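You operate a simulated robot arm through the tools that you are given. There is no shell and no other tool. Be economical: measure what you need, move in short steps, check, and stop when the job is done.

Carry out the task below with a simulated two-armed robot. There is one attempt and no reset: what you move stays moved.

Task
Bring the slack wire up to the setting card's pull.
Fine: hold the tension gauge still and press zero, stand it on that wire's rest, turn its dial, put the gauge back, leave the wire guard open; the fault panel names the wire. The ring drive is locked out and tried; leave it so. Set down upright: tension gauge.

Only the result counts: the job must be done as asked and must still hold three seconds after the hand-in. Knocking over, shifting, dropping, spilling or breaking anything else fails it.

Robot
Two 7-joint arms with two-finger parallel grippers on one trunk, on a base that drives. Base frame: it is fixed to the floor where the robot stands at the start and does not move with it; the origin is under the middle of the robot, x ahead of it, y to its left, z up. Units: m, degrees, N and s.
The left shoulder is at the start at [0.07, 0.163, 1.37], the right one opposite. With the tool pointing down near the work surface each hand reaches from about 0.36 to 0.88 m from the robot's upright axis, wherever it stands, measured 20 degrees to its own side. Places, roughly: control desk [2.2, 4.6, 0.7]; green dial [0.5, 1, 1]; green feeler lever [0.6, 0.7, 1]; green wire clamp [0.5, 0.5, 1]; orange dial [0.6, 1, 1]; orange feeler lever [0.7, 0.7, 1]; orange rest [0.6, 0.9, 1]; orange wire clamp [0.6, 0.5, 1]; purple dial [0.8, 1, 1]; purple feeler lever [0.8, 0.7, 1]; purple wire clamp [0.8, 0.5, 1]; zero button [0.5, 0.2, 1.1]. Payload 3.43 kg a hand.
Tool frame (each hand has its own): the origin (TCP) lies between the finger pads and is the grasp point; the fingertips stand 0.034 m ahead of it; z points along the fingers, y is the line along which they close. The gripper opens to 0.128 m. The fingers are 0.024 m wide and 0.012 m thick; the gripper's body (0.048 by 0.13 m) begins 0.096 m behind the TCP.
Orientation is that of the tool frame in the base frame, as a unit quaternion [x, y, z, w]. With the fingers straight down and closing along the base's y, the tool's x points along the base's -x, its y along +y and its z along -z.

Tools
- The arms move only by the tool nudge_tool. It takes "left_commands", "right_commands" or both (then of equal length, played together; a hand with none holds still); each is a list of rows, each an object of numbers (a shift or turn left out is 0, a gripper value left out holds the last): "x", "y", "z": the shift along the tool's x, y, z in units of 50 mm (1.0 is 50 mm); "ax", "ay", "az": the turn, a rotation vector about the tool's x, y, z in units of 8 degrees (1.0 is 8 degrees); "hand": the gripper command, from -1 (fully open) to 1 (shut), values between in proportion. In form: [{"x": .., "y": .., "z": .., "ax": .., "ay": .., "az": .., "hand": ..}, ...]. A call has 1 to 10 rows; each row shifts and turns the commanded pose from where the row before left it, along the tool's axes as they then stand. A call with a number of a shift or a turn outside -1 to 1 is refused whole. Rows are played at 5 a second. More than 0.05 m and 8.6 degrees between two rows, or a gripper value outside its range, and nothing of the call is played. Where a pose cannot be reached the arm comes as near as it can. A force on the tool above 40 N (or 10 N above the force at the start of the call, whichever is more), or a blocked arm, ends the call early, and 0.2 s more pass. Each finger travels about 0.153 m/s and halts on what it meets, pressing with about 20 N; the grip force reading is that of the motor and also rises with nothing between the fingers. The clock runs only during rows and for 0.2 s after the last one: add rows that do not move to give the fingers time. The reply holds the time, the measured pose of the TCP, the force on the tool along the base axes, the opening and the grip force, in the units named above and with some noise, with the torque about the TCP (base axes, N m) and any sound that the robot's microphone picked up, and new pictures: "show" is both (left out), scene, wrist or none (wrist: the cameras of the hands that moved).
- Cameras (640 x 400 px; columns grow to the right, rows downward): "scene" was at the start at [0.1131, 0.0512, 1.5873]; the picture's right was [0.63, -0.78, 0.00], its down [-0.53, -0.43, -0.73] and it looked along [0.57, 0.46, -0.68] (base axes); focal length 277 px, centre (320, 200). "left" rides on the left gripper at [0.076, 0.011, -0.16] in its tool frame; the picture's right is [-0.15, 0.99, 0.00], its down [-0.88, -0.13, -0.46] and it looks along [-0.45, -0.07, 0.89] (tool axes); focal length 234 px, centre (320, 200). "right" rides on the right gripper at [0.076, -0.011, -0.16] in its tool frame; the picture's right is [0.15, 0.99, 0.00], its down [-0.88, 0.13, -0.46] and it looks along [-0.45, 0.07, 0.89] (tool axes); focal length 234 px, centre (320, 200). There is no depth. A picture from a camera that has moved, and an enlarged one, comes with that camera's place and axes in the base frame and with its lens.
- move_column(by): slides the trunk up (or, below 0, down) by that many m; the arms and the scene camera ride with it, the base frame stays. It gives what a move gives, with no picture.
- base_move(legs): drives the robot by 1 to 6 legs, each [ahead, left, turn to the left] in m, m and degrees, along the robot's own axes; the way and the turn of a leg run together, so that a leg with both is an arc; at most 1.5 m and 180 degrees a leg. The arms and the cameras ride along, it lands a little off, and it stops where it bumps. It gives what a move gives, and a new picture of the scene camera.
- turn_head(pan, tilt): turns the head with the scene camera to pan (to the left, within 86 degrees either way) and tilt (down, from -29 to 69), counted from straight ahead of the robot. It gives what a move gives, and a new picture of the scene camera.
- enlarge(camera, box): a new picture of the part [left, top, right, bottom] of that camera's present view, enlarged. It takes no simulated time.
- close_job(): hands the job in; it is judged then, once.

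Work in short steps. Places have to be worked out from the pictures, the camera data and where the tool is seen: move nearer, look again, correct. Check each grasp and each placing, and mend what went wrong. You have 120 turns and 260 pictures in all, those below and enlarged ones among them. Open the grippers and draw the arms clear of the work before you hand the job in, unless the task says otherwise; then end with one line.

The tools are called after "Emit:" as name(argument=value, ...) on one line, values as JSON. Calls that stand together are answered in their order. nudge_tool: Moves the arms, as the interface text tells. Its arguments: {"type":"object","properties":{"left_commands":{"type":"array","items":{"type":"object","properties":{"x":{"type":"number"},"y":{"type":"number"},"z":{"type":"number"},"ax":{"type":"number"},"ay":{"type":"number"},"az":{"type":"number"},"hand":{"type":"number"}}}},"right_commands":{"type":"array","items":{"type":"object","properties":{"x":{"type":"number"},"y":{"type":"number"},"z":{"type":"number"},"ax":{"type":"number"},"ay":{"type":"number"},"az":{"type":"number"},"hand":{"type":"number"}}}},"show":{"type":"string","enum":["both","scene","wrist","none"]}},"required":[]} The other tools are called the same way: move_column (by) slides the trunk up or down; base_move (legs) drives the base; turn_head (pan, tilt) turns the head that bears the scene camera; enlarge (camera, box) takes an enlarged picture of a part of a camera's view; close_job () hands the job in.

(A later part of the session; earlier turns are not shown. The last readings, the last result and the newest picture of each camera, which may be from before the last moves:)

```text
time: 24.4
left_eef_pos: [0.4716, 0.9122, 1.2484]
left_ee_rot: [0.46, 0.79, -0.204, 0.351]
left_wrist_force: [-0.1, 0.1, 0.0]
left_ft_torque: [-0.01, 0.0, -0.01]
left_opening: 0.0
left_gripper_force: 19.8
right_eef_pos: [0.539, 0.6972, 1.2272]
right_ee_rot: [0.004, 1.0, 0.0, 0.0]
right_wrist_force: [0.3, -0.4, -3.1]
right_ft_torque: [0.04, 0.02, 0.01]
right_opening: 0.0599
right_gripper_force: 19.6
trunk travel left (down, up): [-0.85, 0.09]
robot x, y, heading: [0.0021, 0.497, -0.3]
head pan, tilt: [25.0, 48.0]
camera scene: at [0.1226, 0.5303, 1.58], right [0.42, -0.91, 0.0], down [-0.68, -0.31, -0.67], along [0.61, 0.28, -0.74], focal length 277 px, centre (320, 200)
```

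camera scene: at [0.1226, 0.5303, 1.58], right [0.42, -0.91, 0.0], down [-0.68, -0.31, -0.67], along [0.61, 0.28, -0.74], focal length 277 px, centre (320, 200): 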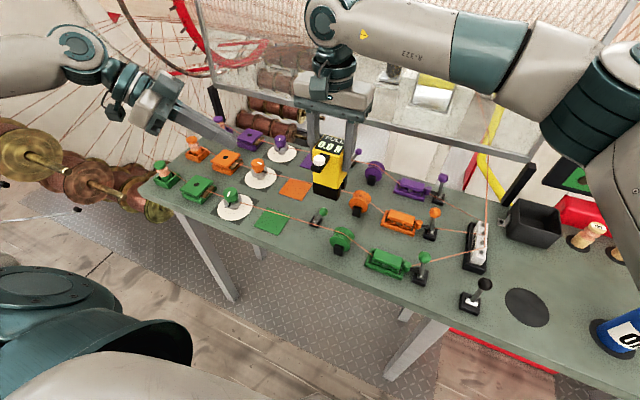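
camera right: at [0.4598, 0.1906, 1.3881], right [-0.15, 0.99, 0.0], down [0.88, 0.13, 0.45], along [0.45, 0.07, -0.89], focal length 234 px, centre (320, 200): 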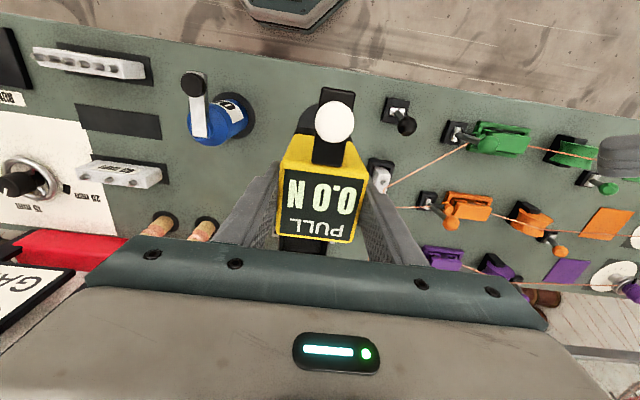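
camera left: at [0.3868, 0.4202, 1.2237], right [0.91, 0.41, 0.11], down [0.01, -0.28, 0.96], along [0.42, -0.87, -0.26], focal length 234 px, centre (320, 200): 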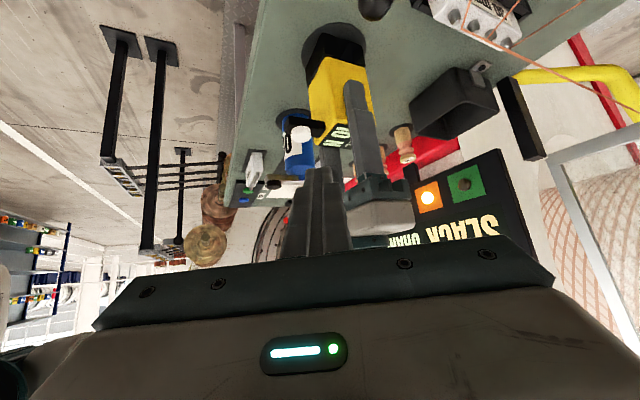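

I zoom in on the orange rest, wire and dial.

Emit:
enlarge(camera="scene", box=[220, 140, 380, 240])

Emit:
enlarge(camera="left", box=[160, 0, 480, 200])

Emit:
enlarge(camera="right", box=[320, 60, 640, 260])

```text
4.00 times, centred on (300, 190) of scene
camera zoom: at [0.1226, 0.5303, 1.58], right [0.42, -0.91, 0.0], down [-0.68, -0.31, -0.67], along [0.61, 0.28, -0.74], focal length 1109 px, centre (400, 240)
```

zoom: 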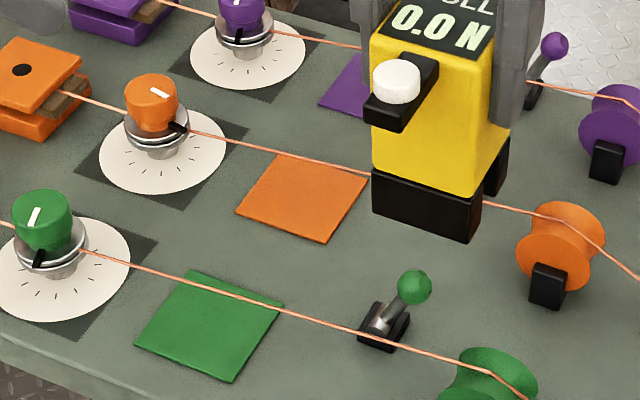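

```text
2.00 times, centred on (320, 100) of left
camera zoom: at [0.3966, 1.0637, 1.2993], right [0.91, 0.4, 0.11], down [0.01, -0.28, 0.96], along [0.42, -0.87, -0.26], focal length 468 px, centre (320, 400)
```

zoom: 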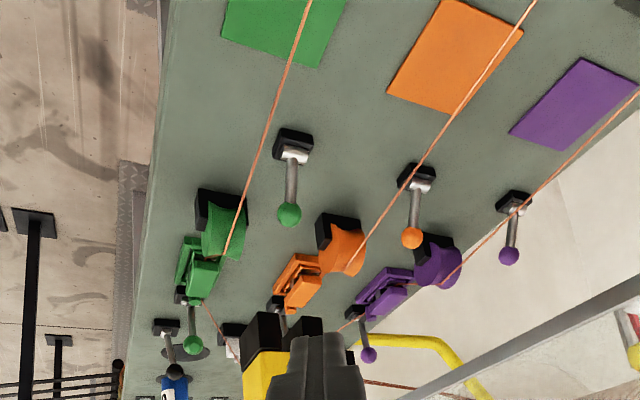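

```text
2.00 times, centred on (480, 160) of right
camera zoom: at [0.463, 0.6858, 1.388], right [-0.14, 0.99, 0.0], down [0.88, 0.12, 0.46], along [0.45, 0.06, -0.89], focal length 468 px, centre (0, 280)
```

zoom: 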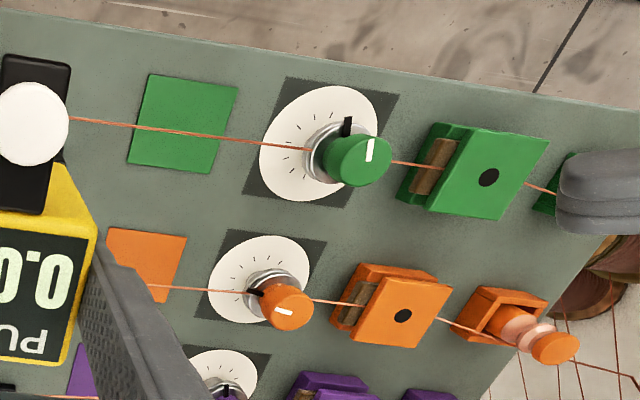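

Rest centre ≈ [0.648, 0.855], wire above it at x≈0.65, z≈0.995. I zoom in on the gauge's feet from the left camera to find the slot.

Emit:
enlarge(camera="left", box=[260, 140, 356, 200])

Emit:
enlarge(camera="scene", box=[300, 130, 364, 206])

```text
6.67 times, centred on (308, 170) of left
camera zoom: at [0.3966, 1.0637, 1.2993], right [0.91, 0.4, 0.11], down [0.01, -0.28, 0.96], along [0.42, -0.87, -0.26], focal length 1561 px, centre (400, 400)
```

zoom: 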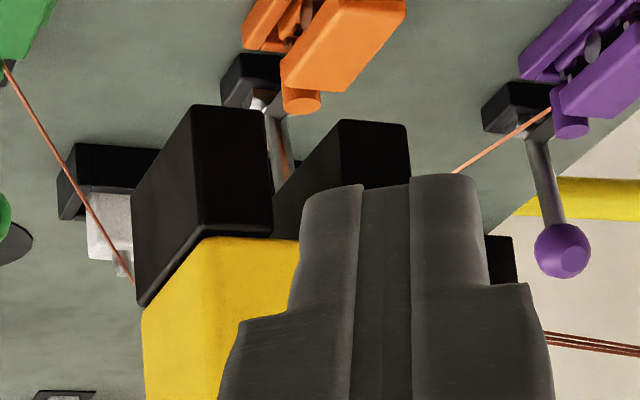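

```text
5.26 times, centred on (332, 168) of scene
camera zoom: at [0.1226, 0.5303, 1.58], right [0.42, -0.91, 0.0], down [-0.68, -0.31, -0.67], along [0.61, 0.28, -0.74], focal length 1460 px, centre (257, 368)
```

zoom: 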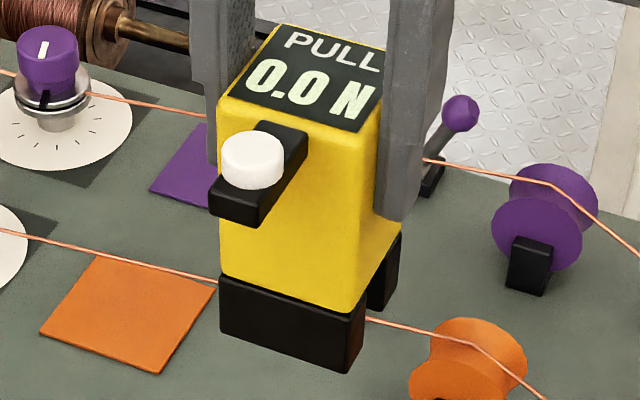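

Slot centre is at about TCP x + 0.002, gauge y-centre equals TCP y. I back the left hand off a bit and move the gauge over the rest (TCP to [0.647, 0.856]) at the same height.

Emit:
nudge_tool(left_commands=[{"z": -0.8}, {"z": -0.5}, {}, {}, {}], right_commands=[{"x": -0.54, "y": 0.795}, {"x": -0.54, "y": 0.795}, {"x": -0.54, "y": 0.795}, {"x": -0.54, "y": 0.795}, {}], show="both")

Emit:
enlarge(camera="left", box=[220, 20, 460, 170])

Emit:
enlarge(camera="scene", box=[220, 100, 380, 220])

```text
time: 25.6
left_eef_pos: [0.4471, 0.9568, 1.2908]
left_ee_rot: [0.459, 0.79, -0.205, 0.352]
left_wrist_force: [0.2, -0.1, 0.7]
left_ft_torque: [-0.03, -0.01, -0.03]
left_opening: 0.0001
left_gripper_force: 19.6
right_eef_pos: [0.583, 0.7647, 1.2292]
right_ee_rot: [0.003, 1.0, -0.001, -0.001]
right_wrist_force: [1.0, 0.7, -3.6]
right_ft_torque: [-0.03, 0.03, -0.01]
right_opening: 0.0598
right_gripper_force: 19.9
right hand out of reach, approached as far as the arm can: row 2, 3, 4
trunk travel left (down, up): [-0.85, 0.09]
robot x, y, heading: [-0.0004, 0.5029, -0.4]
head pan, tilt: [25.0, 48.0]
camera scene: at [0.122, 0.5327, 1.5799], right [0.42, -0.91, 0.0], down [-0.68, -0.31, -0.67], along [0.61, 0.28, -0.74], focal length 277 px, centre (320, 200)
camera right: at [0.5077, 0.7538, 1.3883], right [-0.14, 0.99, 0.0], down [0.88, 0.12, 0.46], along [0.45, 0.06, -0.89], focal length 234 px, centre (320, 200)
camera left: at [0.3725, 1.1082, 1.3432], right [0.91, 0.41, 0.11], down [0.01, -0.28, 0.96], along [0.42, -0.87, -0.26], focal length 234 px, centre (320, 200)
```

scene: 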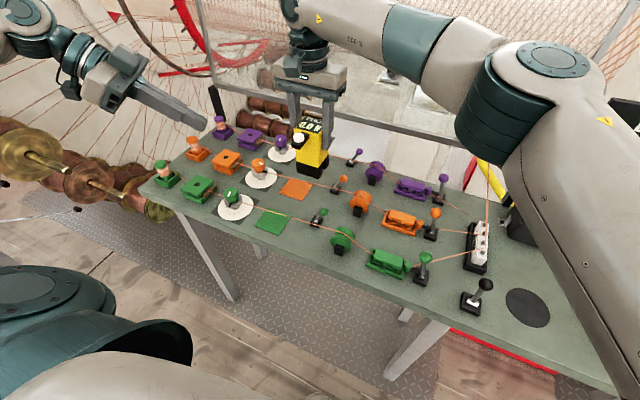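
right: 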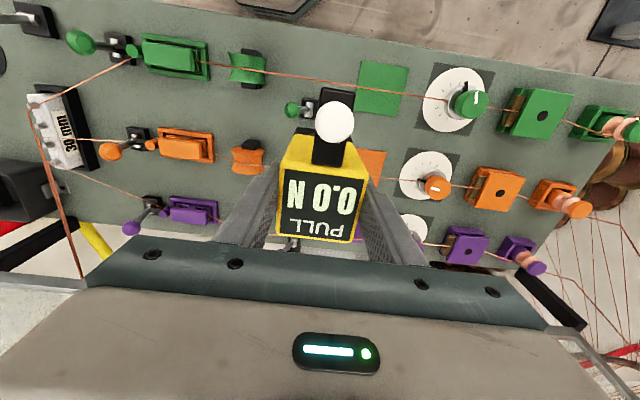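
left: 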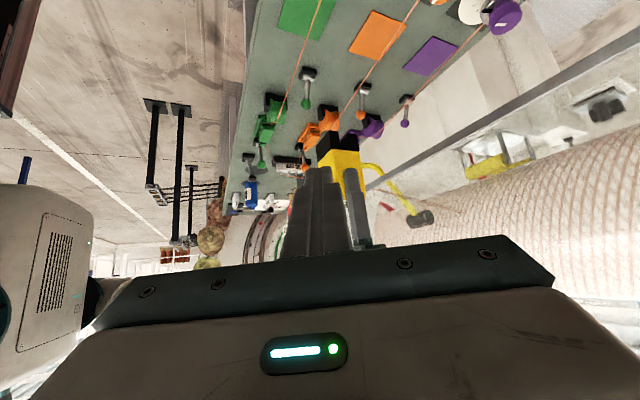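

```text
2.67 times, centred on (340, 95) of left
camera zoom: at [0.3725, 1.1082, 1.3432], right [0.91, 0.41, 0.11], down [0.01, -0.28, 0.96], along [0.42, -0.87, -0.26], focal length 624 px, centre (267, 480)
```

zoom: 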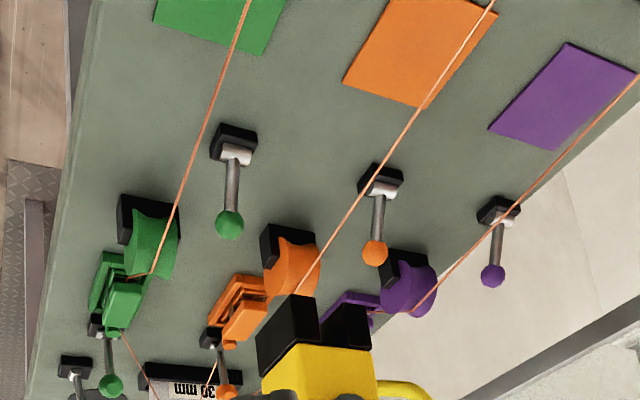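

```text
3.33 times, centred on (300, 160) of scene
camera zoom: at [0.122, 0.5327, 1.5799], right [0.42, -0.91, 0.0], down [-0.68, -0.31, -0.67], along [0.61, 0.28, -0.74], focal length 924 px, centre (387, 333)
```

zoom: 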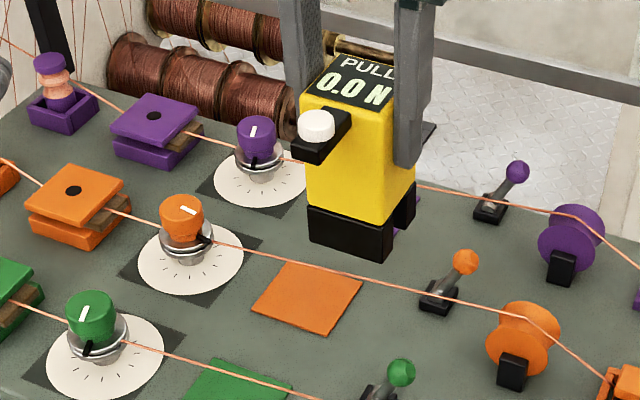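

Right hand hit its reach limit; the base needs to go further left. The left hand stays clear of the reels, so I drive 0.2 m left.

Emit:
base_move(legs=[[0, 0.2, 0.3]])

```text
time: 27.1
left_eef_pos: [0.4417, 1.1562, 1.2936]
left_ee_rot: [0.455, 0.793, -0.201, 0.353]
left_wrist_force: [-0.5, -0.1, 0.1]
left_ft_torque: [0.04, 0.03, -0.02]
left_opening: 0.0003
left_gripper_force: 19.8
right_eef_pos: [0.581, 0.9666, 1.2298]
right_ee_rot: [-0.002, 1.0, 0.002, 0.0]
right_wrist_force: [0.2, 0.2, -3.1]
right_ft_torque: [0.01, -0.04, 0.01]
right_opening: 0.0601
right_gripper_force: 20.5
trunk travel left (down, up): [-0.85, 0.09]
robot x, y, heading: [0.0029, 0.6969, -0.3]
head pan, tilt: [25.0, 48.0]
camera scene: at [0.1221, 0.7269, 1.5801], right [0.43, -0.9, 0.0], down [-0.67, -0.32, -0.67], along [0.6, 0.29, -0.74], focal length 277 px, centre (320, 200)
```

scene: 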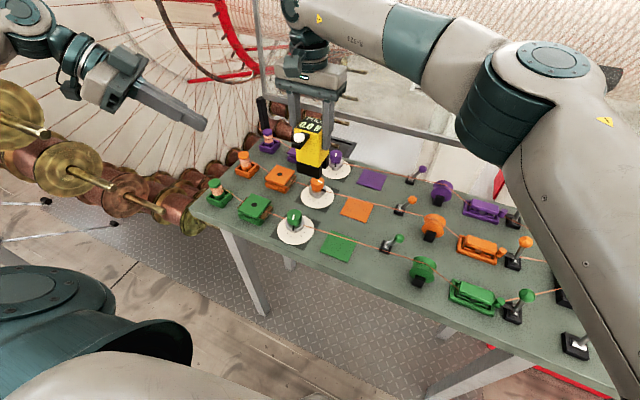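

Now move the gauge over the rest: TCP to [0.647, 0.856], still high.

Emit:
nudge_tool(right_commands=[{"x": -0.44, "y": -0.735}, {"x": -0.44, "y": -0.735}, {"x": -0.44, "y": -0.735}, {}], show="scene")

Emit:
enlarge(camera="left", box=[240, 0, 480, 180])

Emit:
enlarge(camera="scene", box=[280, 120, 440, 240])

```text
time: 28.1
left_eef_pos: [0.4422, 1.1595, 1.2925]
left_ee_rot: [0.454, 0.792, -0.203, 0.354]
left_wrist_force: [-0.7, 0.1, -0.1]
left_ft_torque: [0.01, -0.03, -0.03]
left_opening: 0.0
left_gripper_force: 20.3
right_eef_pos: [0.646, 0.8587, 1.2302]
right_ee_rot: [-0.002, 1.0, 0.0, -0.001]
right_wrist_force: [0.1, 0.3, -3.5]
right_ft_torque: [-0.02, -0.03, -0.04]
right_opening: 0.06
right_gripper_force: 20.0
trunk travel left (down, up): [-0.85, 0.09]
robot x, y, heading: [0.0052, 0.6951, 0.4]
head pan, tilt: [25.0, 48.0]
camera scene: at [0.1219, 0.7319, 1.5799], right [0.43, -0.9, 0.0], down [-0.67, -0.32, -0.67], along [0.6, 0.29, -0.74], focal length 277 px, centre (320, 200)
```

scene: 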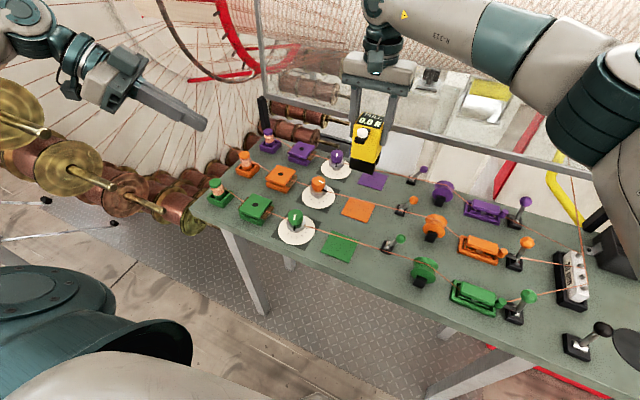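

```text
2.22 times, centred on (360, 90) of left
camera zoom: at [0.3657, 1.3102, 1.3435], right [0.9, 0.42, 0.11], down [0.01, -0.28, 0.96], along [0.43, -0.87, -0.26], focal length 520 px, centre (231, 444)
```

zoom: 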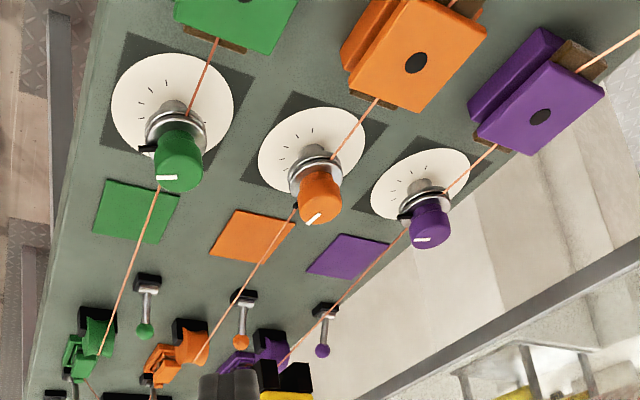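

```text
3.33 times, centred on (360, 180) of scene
camera zoom: at [0.1219, 0.7319, 1.5799], right [0.43, -0.9, 0.0], down [-0.67, -0.32, -0.67], along [0.6, 0.29, -0.74], focal length 924 px, centre (187, 267)
```

zoom: 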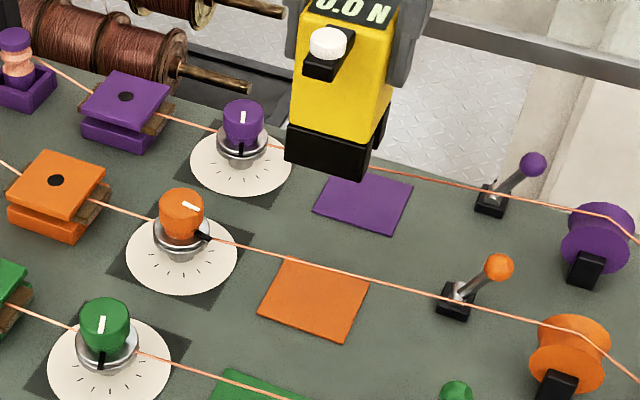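

The gauge is above the rest by calculation (rest [0.647,0.856]). I lower 0.09 m to just above the wire and check alignment.

Emit:
nudge_tool(right_commands=[{"z": 0.6}, {"z": 0.6}, {"z": 0.6}, {}], show="wrist")

Emit:
enlarge(camera="left", box=[260, 60, 420, 180])

Emit:
enlarge(camera="scene", box=[310, 140, 430, 230])

```text
time: 29.1
left_eef_pos: [0.4411, 1.1595, 1.2917]
left_ee_rot: [0.454, 0.792, -0.203, 0.354]
left_wrist_force: [1.0, -0.4, 0.3]
left_ft_torque: [-0.01, -0.02, 0.01]
left_opening: 0.0
left_gripper_force: 20.0
right_eef_pos: [0.6466, 0.8599, 1.1401]
right_ee_rot: [-0.002, 1.0, 0.0, 0.0]
right_wrist_force: [0.4, 0.8, -2.0]
right_ft_torque: [-0.01, 0.02, -0.01]
right_opening: 0.06
right_gripper_force: 19.9
trunk travel left (down, up): [-0.85, 0.09]
robot x, y, heading: [0.0015, 0.6975, 0.5]
head pan, tilt: [25.0, 48.0]
camera right: at [0.5715, 0.8468, 1.301], right [-0.15, 0.99, 0.0], down [0.88, 0.13, 0.46], along [0.45, 0.07, -0.89], focal length 234 px, centre (320, 200)
```

right: 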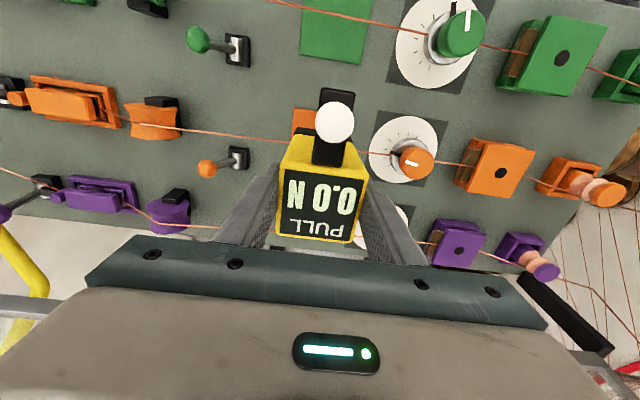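

```text
3.33 times, centred on (340, 120) of left
camera zoom: at [0.3661, 1.3094, 1.3437], right [0.9, 0.41, 0.11], down [0.01, -0.28, 0.96], along [0.43, -0.87, -0.26], focal length 781 px, centre (253, 467)
```

zoom: 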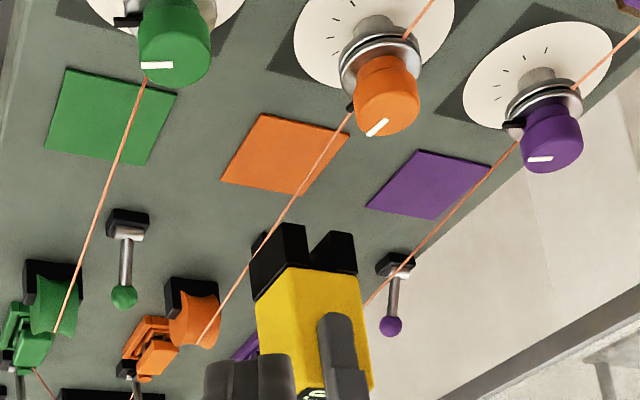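

```text
4.44 times, centred on (370, 185) of scene
camera zoom: at [0.1223, 0.731, 1.5799], right [0.43, -0.9, 0.0], down [-0.67, -0.32, -0.67], along [0.6, 0.29, -0.74], focal length 1233 px, centre (98, 267)
```

zoom: 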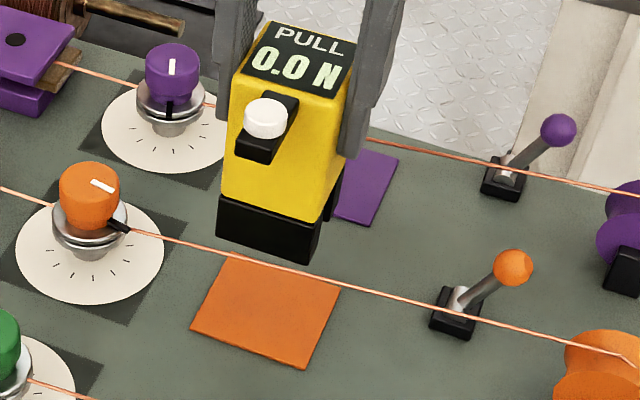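

Estimates put wire and slot within a few mm of each other. I lower 3 cm more (feet just at wire height) and check the relation directly.

Emit:
nudge_tool(right_commands=[{"y": -0.06, "z": 0.28}, {"z": 0.28}, {}], show="none")

Emit:
enlarge(camera="left", box=[280, 60, 376, 132])

Emit:
enlarge(camera="scene", box=[320, 140, 416, 212])

```text
time: 29.9
left_eef_pos: [0.4414, 1.1583, 1.2924]
left_ee_rot: [0.455, 0.792, -0.203, 0.353]
left_wrist_force: [0.1, -0.2, 0.3]
left_ft_torque: [0.0, -0.01, 0.01]
left_opening: 0.0
left_gripper_force: 20.2
right_eef_pos: [0.6468, 0.8558, 1.1116]
right_ee_rot: [-0.001, 1.0, 0.0, 0.0]
right_wrist_force: [-0.3, 0.7, -1.8]
right_ft_torque: [-0.03, 0.0, -0.04]
right_opening: 0.0598
right_gripper_force: 19.8
trunk travel left (down, up): [-0.85, 0.09]
robot x, y, heading: [0.0036, 0.6979, 0.1]
head pan, tilt: [25.0, 48.0]
```

```text
5.56 times, centred on (328, 96) of left
camera zoom: at [0.3657, 1.3094, 1.3438], right [0.9, 0.41, 0.11], down [0.01, -0.28, 0.96], along [0.43, -0.87, -0.26], focal length 1301 px, centre (276, 778)
```

zoom: 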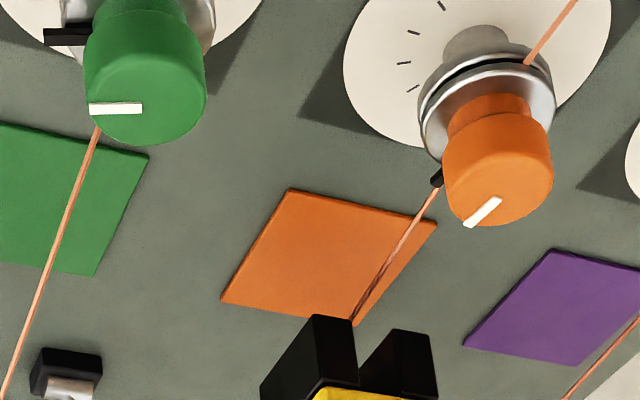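

```text
5.56 times, centred on (368, 176) of scene
camera zoom: at [0.1219, 0.7311, 1.58], right [0.43, -0.9, 0.0], down [-0.67, -0.32, -0.67], along [0.6, 0.29, -0.74], focal length 1541 px, centre (53, 333)
```

zoom: 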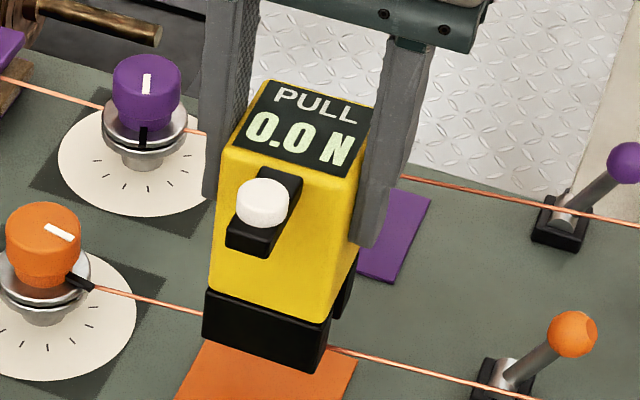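

By the left view the slot spans x≈0.6385–0.659 and the wire lies at ≈0.6455. I shift the gauge 3 mm toward me and lower 1 cm, then verify.

Emit:
nudge_tool(right_commands=[{"x": 0.06}, {"z": 0.2}, {}], show="none")

Emit:
enlarge(camera="left", box=[300, 80, 364, 128])

Emit:
enlarge(camera="scene", box=[340, 160, 404, 208])

```text
time: 30.8
left_eef_pos: [0.4417, 1.1576, 1.2911]
left_ee_rot: [0.455, 0.792, -0.203, 0.352]
left_wrist_force: [-0.3, 1.1, -0.2]
left_ft_torque: [-0.01, 0.02, 0.03]
left_opening: 0.0
left_gripper_force: 20.2
right_eef_pos: [0.6444, 0.8545, 1.102]
right_ee_rot: [-0.002, 1.0, 0.0, 0.0]
right_wrist_force: [-0.1, 0.0, -2.2]
right_ft_torque: [0.01, 0.0, 0.0]
right_opening: 0.0599
right_gripper_force: 20.1
trunk travel left (down, up): [-0.85, 0.09]
robot x, y, heading: [0.0005, 0.7, 0.3]
head pan, tilt: [25.0, 48.0]
```

```text
8.33 times, centred on (332, 104) of left
camera zoom: at [0.3661, 1.3093, 1.3438], right [0.9, 0.41, 0.11], down [0.01, -0.28, 0.96], along [0.43, -0.87, -0.26], focal length 1951 px, centre (220, 1000)
```

zoom: 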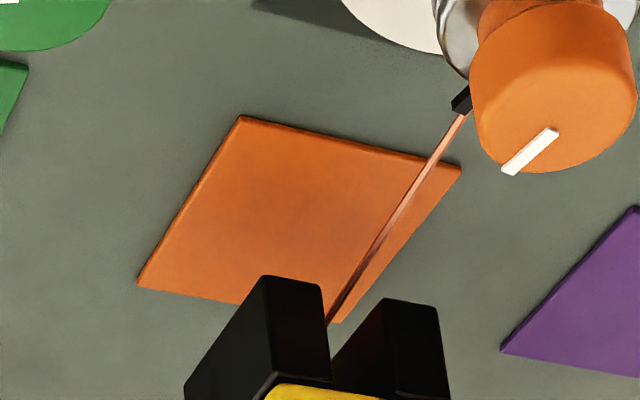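

```text
8.33 times, centred on (372, 184) of scene
camera zoom: at [0.1223, 0.7309, 1.5799], right [0.43, -0.9, 0.0], down [-0.67, -0.32, -0.67], along [0.6, 0.29, -0.74], focal length 2311 px, centre (-113, 333)
```

zoom: 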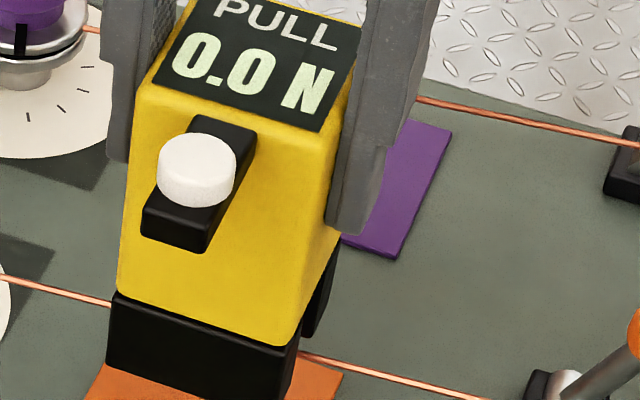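

The wire now sits ~centred in the slot opening. I lower the rest of the way, with the last part in small steps to feel contact.

Emit:
nudge_tool(right_commands=[{"z": 0.2}, {"z": 0.2}, {"z": 0.2}, {"z": 0.1}, {"z": 0.06}, {}], show="none")

Emit:
enlarge(camera="left", box=[290, 60, 386, 132])

Emit:
enlarge(camera="scene", box=[330, 150, 426, 222])

```text
time: 32.1
left_eef_pos: [0.4426, 1.1578, 1.292]
left_ee_rot: [0.455, 0.792, -0.203, 0.353]
left_wrist_force: [-0.1, 0.0, 1.3]
left_ft_torque: [0.0, 0.01, -0.01]
left_opening: 0.0
left_gripper_force: 20.1
right_eef_pos: [0.6452, 0.8567, 1.0627]
right_ee_rot: [-0.001, 1.0, 0.001, 0.0]
right_wrist_force: [0.1, -0.3, -2.6]
right_ft_torque: [0.0, 0.01, 0.02]
right_opening: 0.06
right_gripper_force: 20.3
trunk travel left (down, up): [-0.85, 0.09]
robot x, y, heading: [0.0008, 0.7003, 0.3]
head pan, tilt: [25.0, 48.0]
```

```text
5.56 times, centred on (338, 96) of left
camera zoom: at [0.366, 1.3093, 1.3438], right [0.9, 0.41, 0.11], down [0.01, -0.28, 0.96], along [0.43, -0.87, -0.26], focal length 1301 px, centre (220, 778)
```

zoom: 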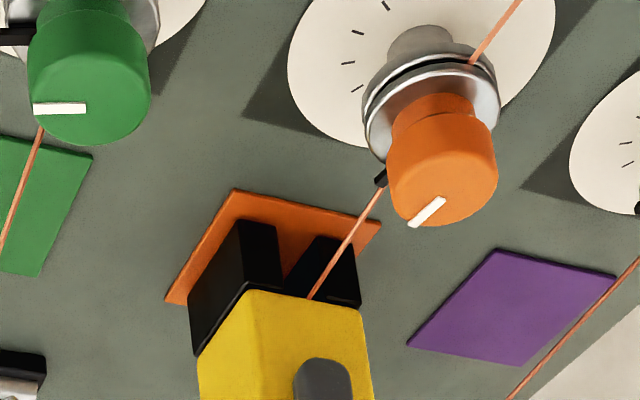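

```text
5.56 times, centred on (378, 186) of scene
camera zoom: at [0.1222, 0.7309, 1.5799], right [0.43, -0.9, 0.0], down [-0.67, -0.32, -0.67], along [0.6, 0.29, -0.74], focal length 1541 px, centre (-2, 278)
```

zoom: 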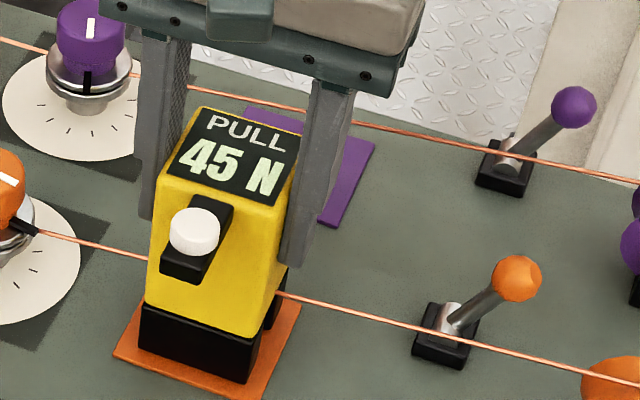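

It's reading 45 N with the wire in the slot. I lower the last couple of millimetres until weight transfers.

Emit:
nudge_tool(right_commands=[{"z": 0.03}, {"z": 0.02}, {}], show="none")

Emit:
enlarge(camera="scene", box=[330, 150, 426, 222])

```text
time: 33.0
left_eef_pos: [0.4425, 1.1592, 1.2911]
left_ee_rot: [0.455, 0.792, -0.202, 0.353]
left_wrist_force: [-0.5, -1.0, 0.0]
left_ft_torque: [0.01, 0.0, 0.04]
left_opening: 0.0002
left_gripper_force: 20.0
right_eef_pos: [0.6446, 0.8557, 1.0602]
right_ee_rot: [-0.002, 1.0, 0.0, 0.0]
right_wrist_force: [-0.3, 0.3, -2.8]
right_ft_torque: [0.01, 0.01, 0.0]
right_opening: 0.0599
right_gripper_force: 20.0
trunk travel left (down, up): [-0.85, 0.09]
robot x, y, heading: [0.005, 0.6985, 0.2]
head pan, tilt: [25.0, 48.0]
```

```text
5.56 times, centred on (378, 186) of scene
camera zoom: at [0.1222, 0.7309, 1.5799], right [0.43, -0.9, 0.0], down [-0.67, -0.32, -0.67], along [0.6, 0.29, -0.74], focal length 1541 px, centre (-2, 278)
```

zoom: 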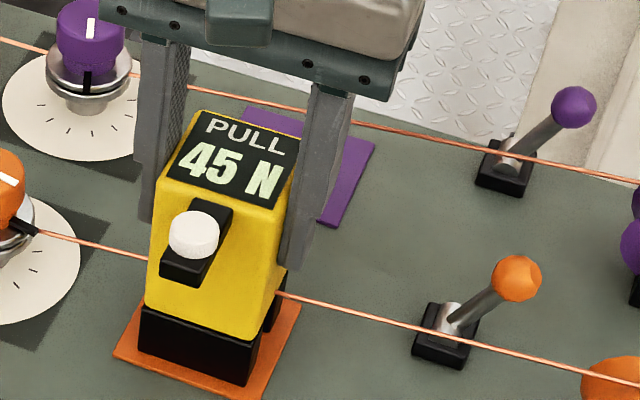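

Emit:
nudge_tool(right_commands=[{"z": 0.02}, {"z": 0.02}, {}], show="none")

```text
time: 33.8
left_eef_pos: [0.4421, 1.1592, 1.2913]
left_ee_rot: [0.454, 0.792, -0.203, 0.353]
left_wrist_force: [0.3, 0.9, 0.9]
left_ft_torque: [-0.01, 0.04, -0.02]
left_opening: 0.0
left_gripper_force: 19.8
right_eef_pos: [0.6452, 0.8561, 1.0579]
right_ee_rot: [-0.001, 1.0, 0.0, 0.0]
right_wrist_force: [-1.1, 0.0, -2.8]
right_ft_torque: [-0.03, 0.02, 0.0]
right_opening: 0.0599
right_gripper_force: 19.9
trunk travel left (down, up): [-0.85, 0.09]
robot x, y, heading: [-0.0016, 0.6974, 0.5]
head pan, tilt: [25.0, 48.0]
```

Still carrying ~2.8 N, so no contact yet; a little lower.

Emit:
nudge_tool(right_commands=[{"z": 0.02}, {"z": 0.02}, {"z": 0.02}, {}], show="none")

Emit:
enlarge(camera="scene", box=[330, 150, 426, 222])

```text
time: 34.8
left_eef_pos: [0.441, 1.1582, 1.2933]
left_ee_rot: [0.454, 0.792, -0.202, 0.354]
left_wrist_force: [0.2, -0.1, -0.1]
left_ft_torque: [-0.01, 0.03, -0.01]
left_opening: 0.0001
left_gripper_force: 20.1
right_eef_pos: [0.6439, 0.8559, 1.0559]
right_ee_rot: [-0.002, 1.0, 0.002, 0.001]
right_wrist_force: [4.5, 2.4, 16.7]
right_ft_torque: [-0.2, 0.01, 0.02]
right_opening: 0.0601
right_gripper_force: 19.8
trunk travel left (down, up): [-0.85, 0.09]
robot x, y, heading: [0.0006, 0.6962, 0.5]
head pan, tilt: [25.0, 48.0]
```

```text
5.56 times, centred on (378, 186) of scene
camera zoom: at [0.1208, 0.7308, 1.5802], right [0.43, -0.9, 0.0], down [-0.67, -0.32, -0.67], along [0.61, 0.29, -0.74], focal length 1541 px, centre (-2, 278)
```

zoom: 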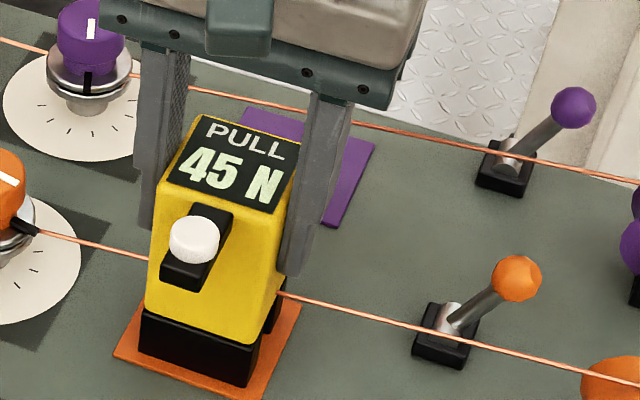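

Contact (16 N). I ease off 1.5 mm, open the fingers, and check the gauge stands free.

Emit:
nudge_tool(right_commands=[{"z": -0.03}, {"hand": 0.0}, {"hand": -0.3}, {}, {}], show="none")

Emit:
enlarge(camera="scene", box=[330, 150, 426, 222])

```text
time: 36.0
left_eef_pos: [0.442, 1.1579, 1.2931]
left_ee_rot: [0.455, 0.792, -0.203, 0.353]
left_wrist_force: [-0.4, -0.5, 0.2]
left_ft_torque: [0.0, -0.02, 0.0]
left_opening: 0.0001
left_gripper_force: 20.3
right_eef_pos: [0.6447, 0.855, 1.0571]
right_ee_rot: [-0.002, 1.0, -0.001, 0.0]
right_wrist_force: [-0.1, 0.0, -0.6]
right_ft_torque: [-0.01, 0.01, 0.03]
right_opening: 0.083
right_gripper_force: 0.1
trunk travel left (down, up): [-0.85, 0.09]
robot x, y, heading: [0.0023, 0.694, 0.5]
head pan, tilt: [25.0, 48.0]
```

```text
5.56 times, centred on (378, 186) of scene
camera zoom: at [0.1218, 0.7308, 1.58], right [0.43, -0.9, 0.0], down [-0.67, -0.32, -0.67], along [0.6, 0.29, -0.74], focal length 1541 px, centre (-2, 278)
```

zoom: 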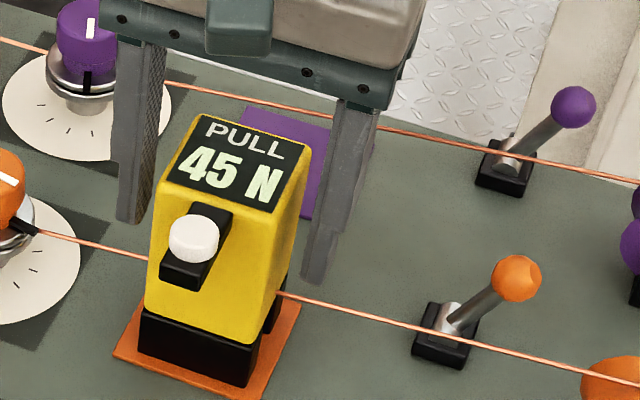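

The gauge stands free at 45 N. Right hand lifts straight up, then moves right; the left hand turns back toward straight down (undo the −60° yaw).

Emit:
nudge_tool(right_commands=[{"z": -0.5}, {"z": -0.9}, {"z": -0.9}, {"z": -0.9}, {"y": -0.8}, {"y": -0.8}, {"y": -0.8}, {"y": -0.8}, {}], left_commands=[{"ax": -0.697, "az": -0.627}, {"ax": -0.697, "az": -0.627}, {"ax": -0.697, "az": -0.627}, {"ax": -0.697, "az": -0.627}, {"ax": -0.697, "az": -0.627}, {"ax": -0.697, "az": -0.627}, {"ax": -0.697, "az": -0.627}, {"ax": -0.697, "az": -0.627}, {}], show="scene")

```text
time: 38.0
left_eef_pos: [0.4472, 1.1634, 1.2947]
left_ee_rot: [-0.003, 0.913, 0.001, 0.407]
left_wrist_force: [-0.3, -0.4, -0.1]
left_ft_torque: [-0.02, 0.03, 0.0]
left_opening: 0.0001
left_gripper_force: 20.0
left hand out of reach, approached as far as the arm can: row 8
right_eef_pos: [0.6446, 0.6945, 1.2146]
right_ee_rot: [-0.001, 1.0, 0.0, -0.001]
right_wrist_force: [0.5, 0.5, 0.2]
right_ft_torque: [-0.01, -0.01, 0.01]
right_opening: 0.0832
right_gripper_force: 0.0
trunk travel left (down, up): [-0.85, 0.09]
robot x, y, heading: [0.0058, 0.6994, 0.4]
head pan, tilt: [25.0, 48.0]
camera scene: at [0.1225, 0.7302, 1.5799], right [0.43, -0.9, 0.0], down [-0.67, -0.32, -0.67], along [0.6, 0.29, -0.74], focal length 277 px, centre (320, 200)
```

scene: 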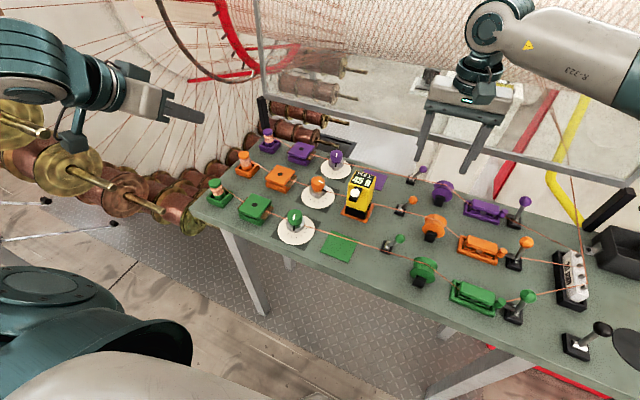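

Now I tilt the left hand back to pointing straight down and open it partly.

Emit:
nudge_tool(left_commands=[{"ay": 1, "hand": -0.1}, {"ay": 1}, {"ay": 1}, {"ay": 1}, {"ay": 1}, {"ay": 1}, {}], show="none")

```text
time: 39.5
left_eef_pos: [0.4464, 1.1634, 1.2933]
left_ee_rot: [-0.004, 1.0, 0.0, 0.0]
left_wrist_force: [0.1, 0.0, 0.1]
left_ft_torque: [0.0, -0.03, 0.01]
left_opening: 0.0704
left_gripper_force: 0.0
right_eef_pos: [0.6448, 0.6954, 1.2148]
right_ee_rot: [-0.001, 1.0, 0.0, 0.0]
right_wrist_force: [0.5, -0.1, 0.2]
right_ft_torque: [-0.02, -0.02, -0.02]
right_opening: 0.0834
right_gripper_force: 0.1
trunk travel left (down, up): [-0.85, 0.09]
robot x, y, heading: [0.0028, 0.6954, 0.3]
head pan, tilt: [25.0, 48.0]
```

Move above the orange dial at [0.643, 0.986], staying high.

Emit:
nudge_tool(left_commands=[{"x": -0.65, "y": -0.59}, {"x": -0.65, "y": -0.59}, {"x": -0.65, "y": -0.59}, {"x": -0.65, "y": -0.59}, {"x": -0.65, "y": -0.59}, {"x": -0.65, "y": -0.59}, {}], show="both")

Emit:
enlarge(camera="left", box=[240, 100, 400, 200])

Emit:
enlarge(camera="scene", box=[280, 150, 392, 220])

```text
time: 41.1
left_eef_pos: [0.6431, 0.9871, 1.2953]
left_ee_rot: [-0.003, 1.0, -0.001, 0.001]
left_wrist_force: [-0.5, 0.0, -1.0]
left_ft_torque: [-0.03, 0.01, -0.02]
left_opening: 0.0704
left_gripper_force: 0.1
right_eef_pos: [0.645, 0.6953, 1.2162]
right_ee_rot: [-0.002, 1.0, 0.0, 0.0]
right_wrist_force: [1.1, 0.7, 0.5]
right_ft_torque: [0.01, 0.01, -0.02]
right_opening: 0.0832
right_gripper_force: 0.1
trunk travel left (down, up): [-0.85, 0.09]
robot x, y, heading: [0.0006, 0.7015, 0.2]
head pan, tilt: [25.0, 48.0]
camera scene: at [0.1214, 0.7318, 1.58], right [0.43, -0.9, 0.0], down [-0.67, -0.32, -0.67], along [0.6, 0.29, -0.74], focal length 277 px, centre (320, 200)
camera left: at [0.5667, 0.9965, 1.4569], right [0.14, 0.99, 0.0], down [0.88, -0.12, 0.46], along [0.45, -0.06, -0.89], focal length 234 px, centre (320, 200)
```

scene: 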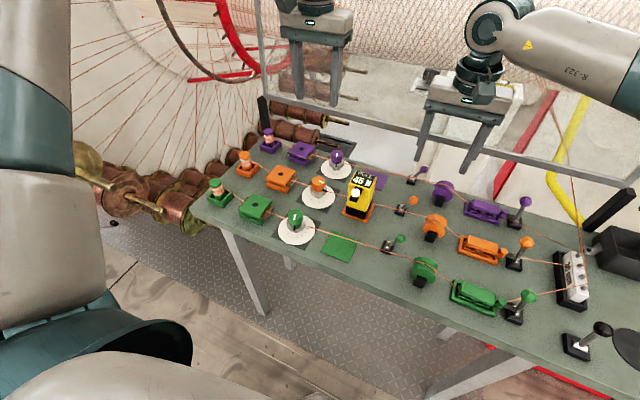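
left: 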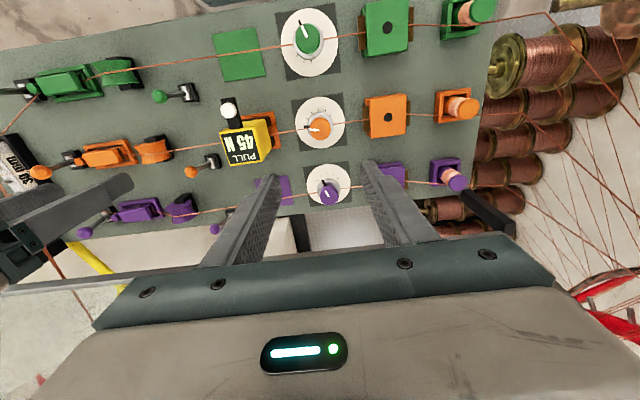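

```text
4.00 times, centred on (320, 150) of left
camera zoom: at [0.5667, 0.9965, 1.4569], right [0.14, 0.99, 0.0], down [0.88, -0.12, 0.46], along [0.45, -0.06, -0.89], focal length 937 px, centre (320, 400)
```

zoom: 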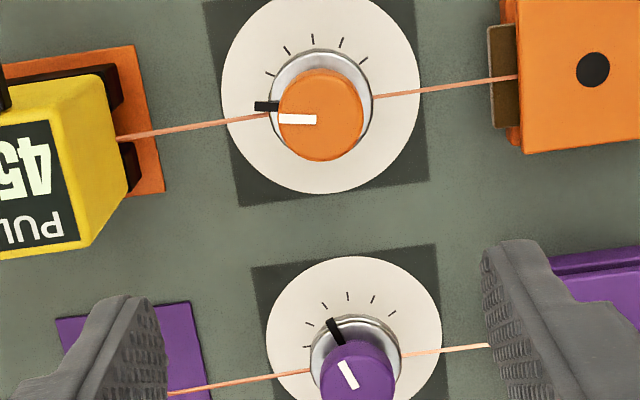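

```text
5.71 times, centred on (336, 185) of scene
camera zoom: at [0.1214, 0.7318, 1.58], right [0.43, -0.9, 0.0], down [-0.67, -0.32, -0.67], along [0.6, 0.29, -0.74], focal length 1585 px, centre (229, 286)
```

zoom: 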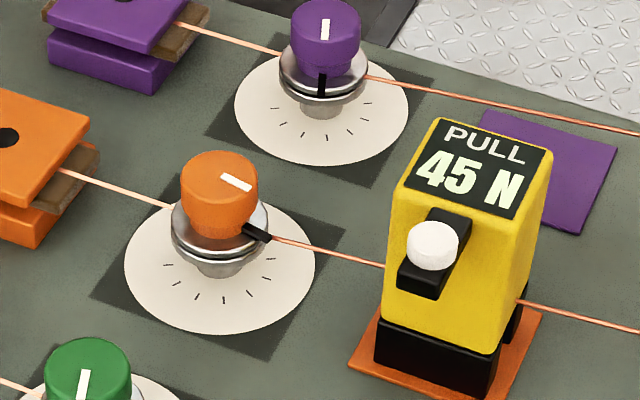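

Dial axis ≈ [0.645, 0.986], knob top ≈ 1.018, diameter 0.04. Orange's black pointer is at the end of the scale (toward −y); the ticks lie clockwise from there. I descend to tip height ≈1.008 around the knob.

Emit:
nudge_tool(left_commands=[{"z": 0.84}, {"z": 0.84}, {"z": 0.84}, {"z": 0.84}, {"z": 0.84}, {"z": 0.85}, {}], show="none")

Emit:
enlarge(camera="left", box=[240, 100, 400, 200])

Emit:
enlarge(camera="scene", box=[280, 150, 392, 220])

```text
time: 42.8
left_eef_pos: [0.633, 0.9941, 1.0543]
left_ee_rot: [-0.004, 1.0, -0.001, 0.002]
left_wrist_force: [0.5, 0.5, 0.3]
left_ft_torque: [0.01, 0.02, 0.01]
left_opening: 0.0704
left_gripper_force: 0.2
left hand out of reach, approached as far as the arm can: row 6
right_eef_pos: [0.6445, 0.6945, 1.2167]
right_ee_rot: [-0.002, 1.0, 0.0, -0.001]
right_wrist_force: [0.1, -0.1, 0.1]
right_ft_torque: [0.02, -0.04, -0.02]
right_opening: 0.0832
right_gripper_force: 0.0
trunk travel left (down, up): [-0.85, 0.09]
robot x, y, heading: [0.0013, 0.6959, 0.4]
head pan, tilt: [25.0, 48.0]
```

```text
4.00 times, centred on (320, 150) of left
camera zoom: at [0.5566, 1.0043, 1.2136], right [0.14, 0.99, 0.0], down [0.88, -0.12, 0.46], along [0.45, -0.07, -0.89], focal length 937 px, centre (320, 400)
```

zoom: 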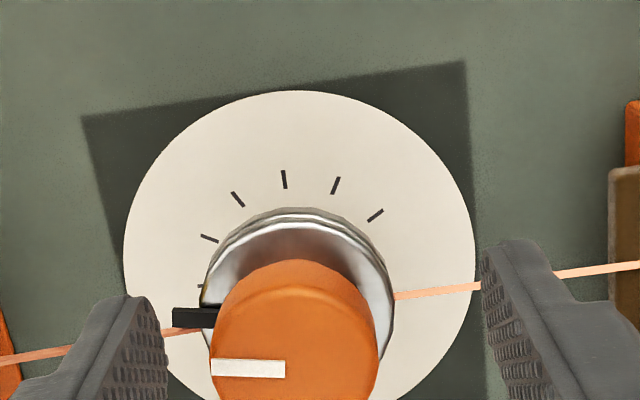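

```text
5.71 times, centred on (336, 185) of scene
camera zoom: at [0.1217, 0.7303, 1.58], right [0.43, -0.9, 0.0], down [-0.67, -0.32, -0.67], along [0.6, 0.29, -0.74], focal length 1585 px, centre (229, 286)
```

zoom: 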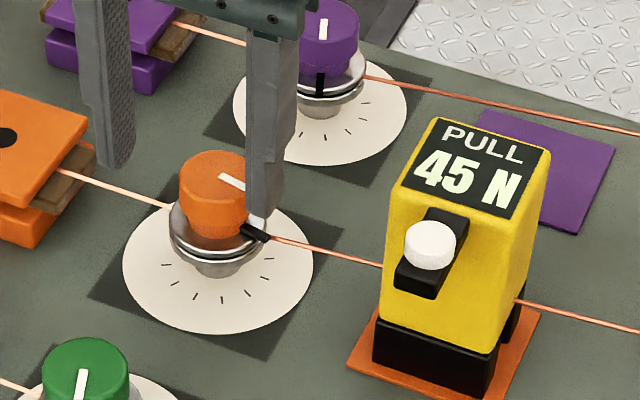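

The left arm is short of reach at this height. I raise both hands 0.1 m, then lower the trunk by 0.1 m.

Emit:
nudge_tool(left_commands=[{"z": -1}, {"z": -1}, {}], right_commands=[{"z": -1}, {"z": -1}, {}], show="none")

Emit:
move_column(by=-0.1)

```text
time: 43.5
left_eef_pos: [0.6352, 0.9955, 1.1541]
left_ee_rot: [-0.004, 1.0, -0.001, -0.001]
left_wrist_force: [1.0, 0.8, 0.1]
left_ft_torque: [-0.02, 0.01, 0.0]
left_opening: 0.0706
left_gripper_force: 0.1
right_eef_pos: [0.6482, 0.6948, 1.3135]
right_ee_rot: [-0.002, 1.0, -0.001, -0.002]
right_wrist_force: [-0.6, 0.2, 0.2]
right_ft_torque: [-0.01, 0.04, 0.0]
right_opening: 0.0831
right_gripper_force: 0.0
trunk travel left (down, up): [-0.85, 0.09]
robot x, y, heading: [0.0002, 0.6979, 0.1]
head pan, tilt: [25.0, 48.0]
```

```text
time: 44.9
left_eef_pos: [0.6323, 0.996, 1.0547]
left_ee_rot: [-0.003, 1.0, 0.0, 0.001]
left_wrist_force: [-0.3, -0.4, -0.1]
left_ft_torque: [0.02, 0.01, -0.01]
left_opening: 0.0702
left_gripper_force: 0.1
right_eef_pos: [0.6459, 0.6935, 1.2136]
right_ee_rot: [-0.002, 1.0, 0.0, 0.0]
right_wrist_force: [0.0, -0.6, -1.1]
right_ft_torque: [0.01, 0.01, -0.02]
right_opening: 0.083
right_gripper_force: 0.0
trunk travel left (down, up): [-0.75, 0.19]
robot x, y, heading: [0.0024, 0.6984, 0.2]
head pan, tilt: [25.0, 48.0]
```

Now centre over the knob and lower to TCP 1.042.

Emit:
nudge_tool(left_commands=[{"x": -0.24, "y": -0.18}, {"z": 0.25}, {}], show="none")

Emit:
enlarge(camera="left", box=[240, 120, 400, 220])

Emit:
enlarge(camera="scene", box=[280, 110, 392, 180])

```text
time: 45.7
left_eef_pos: [0.644, 0.987, 1.042]
left_ee_rot: [-0.004, 1.0, 0.0, 0.001]
left_wrist_force: [-0.1, 0.5, 0.5]
left_ft_torque: [0.01, -0.04, 0.01]
left_opening: 0.0706
left_gripper_force: 0.1
right_eef_pos: [0.6446, 0.6948, 1.2147]
right_ee_rot: [-0.001, 1.0, 0.0, -0.001]
right_wrist_force: [0.4, -1.2, -0.1]
right_ft_torque: [-0.04, -0.03, 0.02]
right_opening: 0.0834
right_gripper_force: 0.0
trunk travel left (down, up): [-0.75, 0.19]
robot x, y, heading: [0.0008, 0.7005, 0.3]
head pan, tilt: [25.0, 48.0]
```

```text
4.00 times, centred on (320, 170) of left
camera zoom: at [0.5678, 0.9964, 1.2036], right [0.14, 0.99, 0.0], down [0.88, -0.12, 0.46], along [0.45, -0.06, -0.89], focal length 937 px, centre (320, 320)
```

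zoom: 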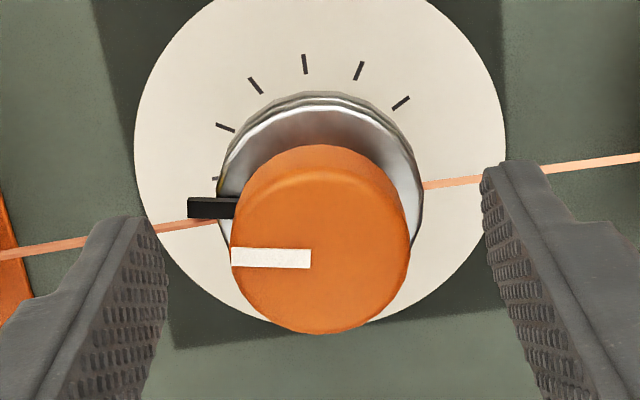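

```text
5.71 times, centred on (336, 145) of scene
camera zoom: at [0.1214, 0.7305, 1.48], right [0.43, -0.9, 0.0], down [-0.67, -0.32, -0.67], along [0.6, 0.29, -0.74], focal length 1585 px, centre (229, 514)
```

zoom: 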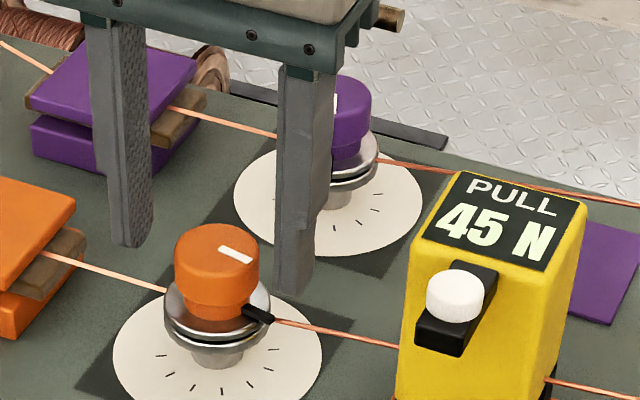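

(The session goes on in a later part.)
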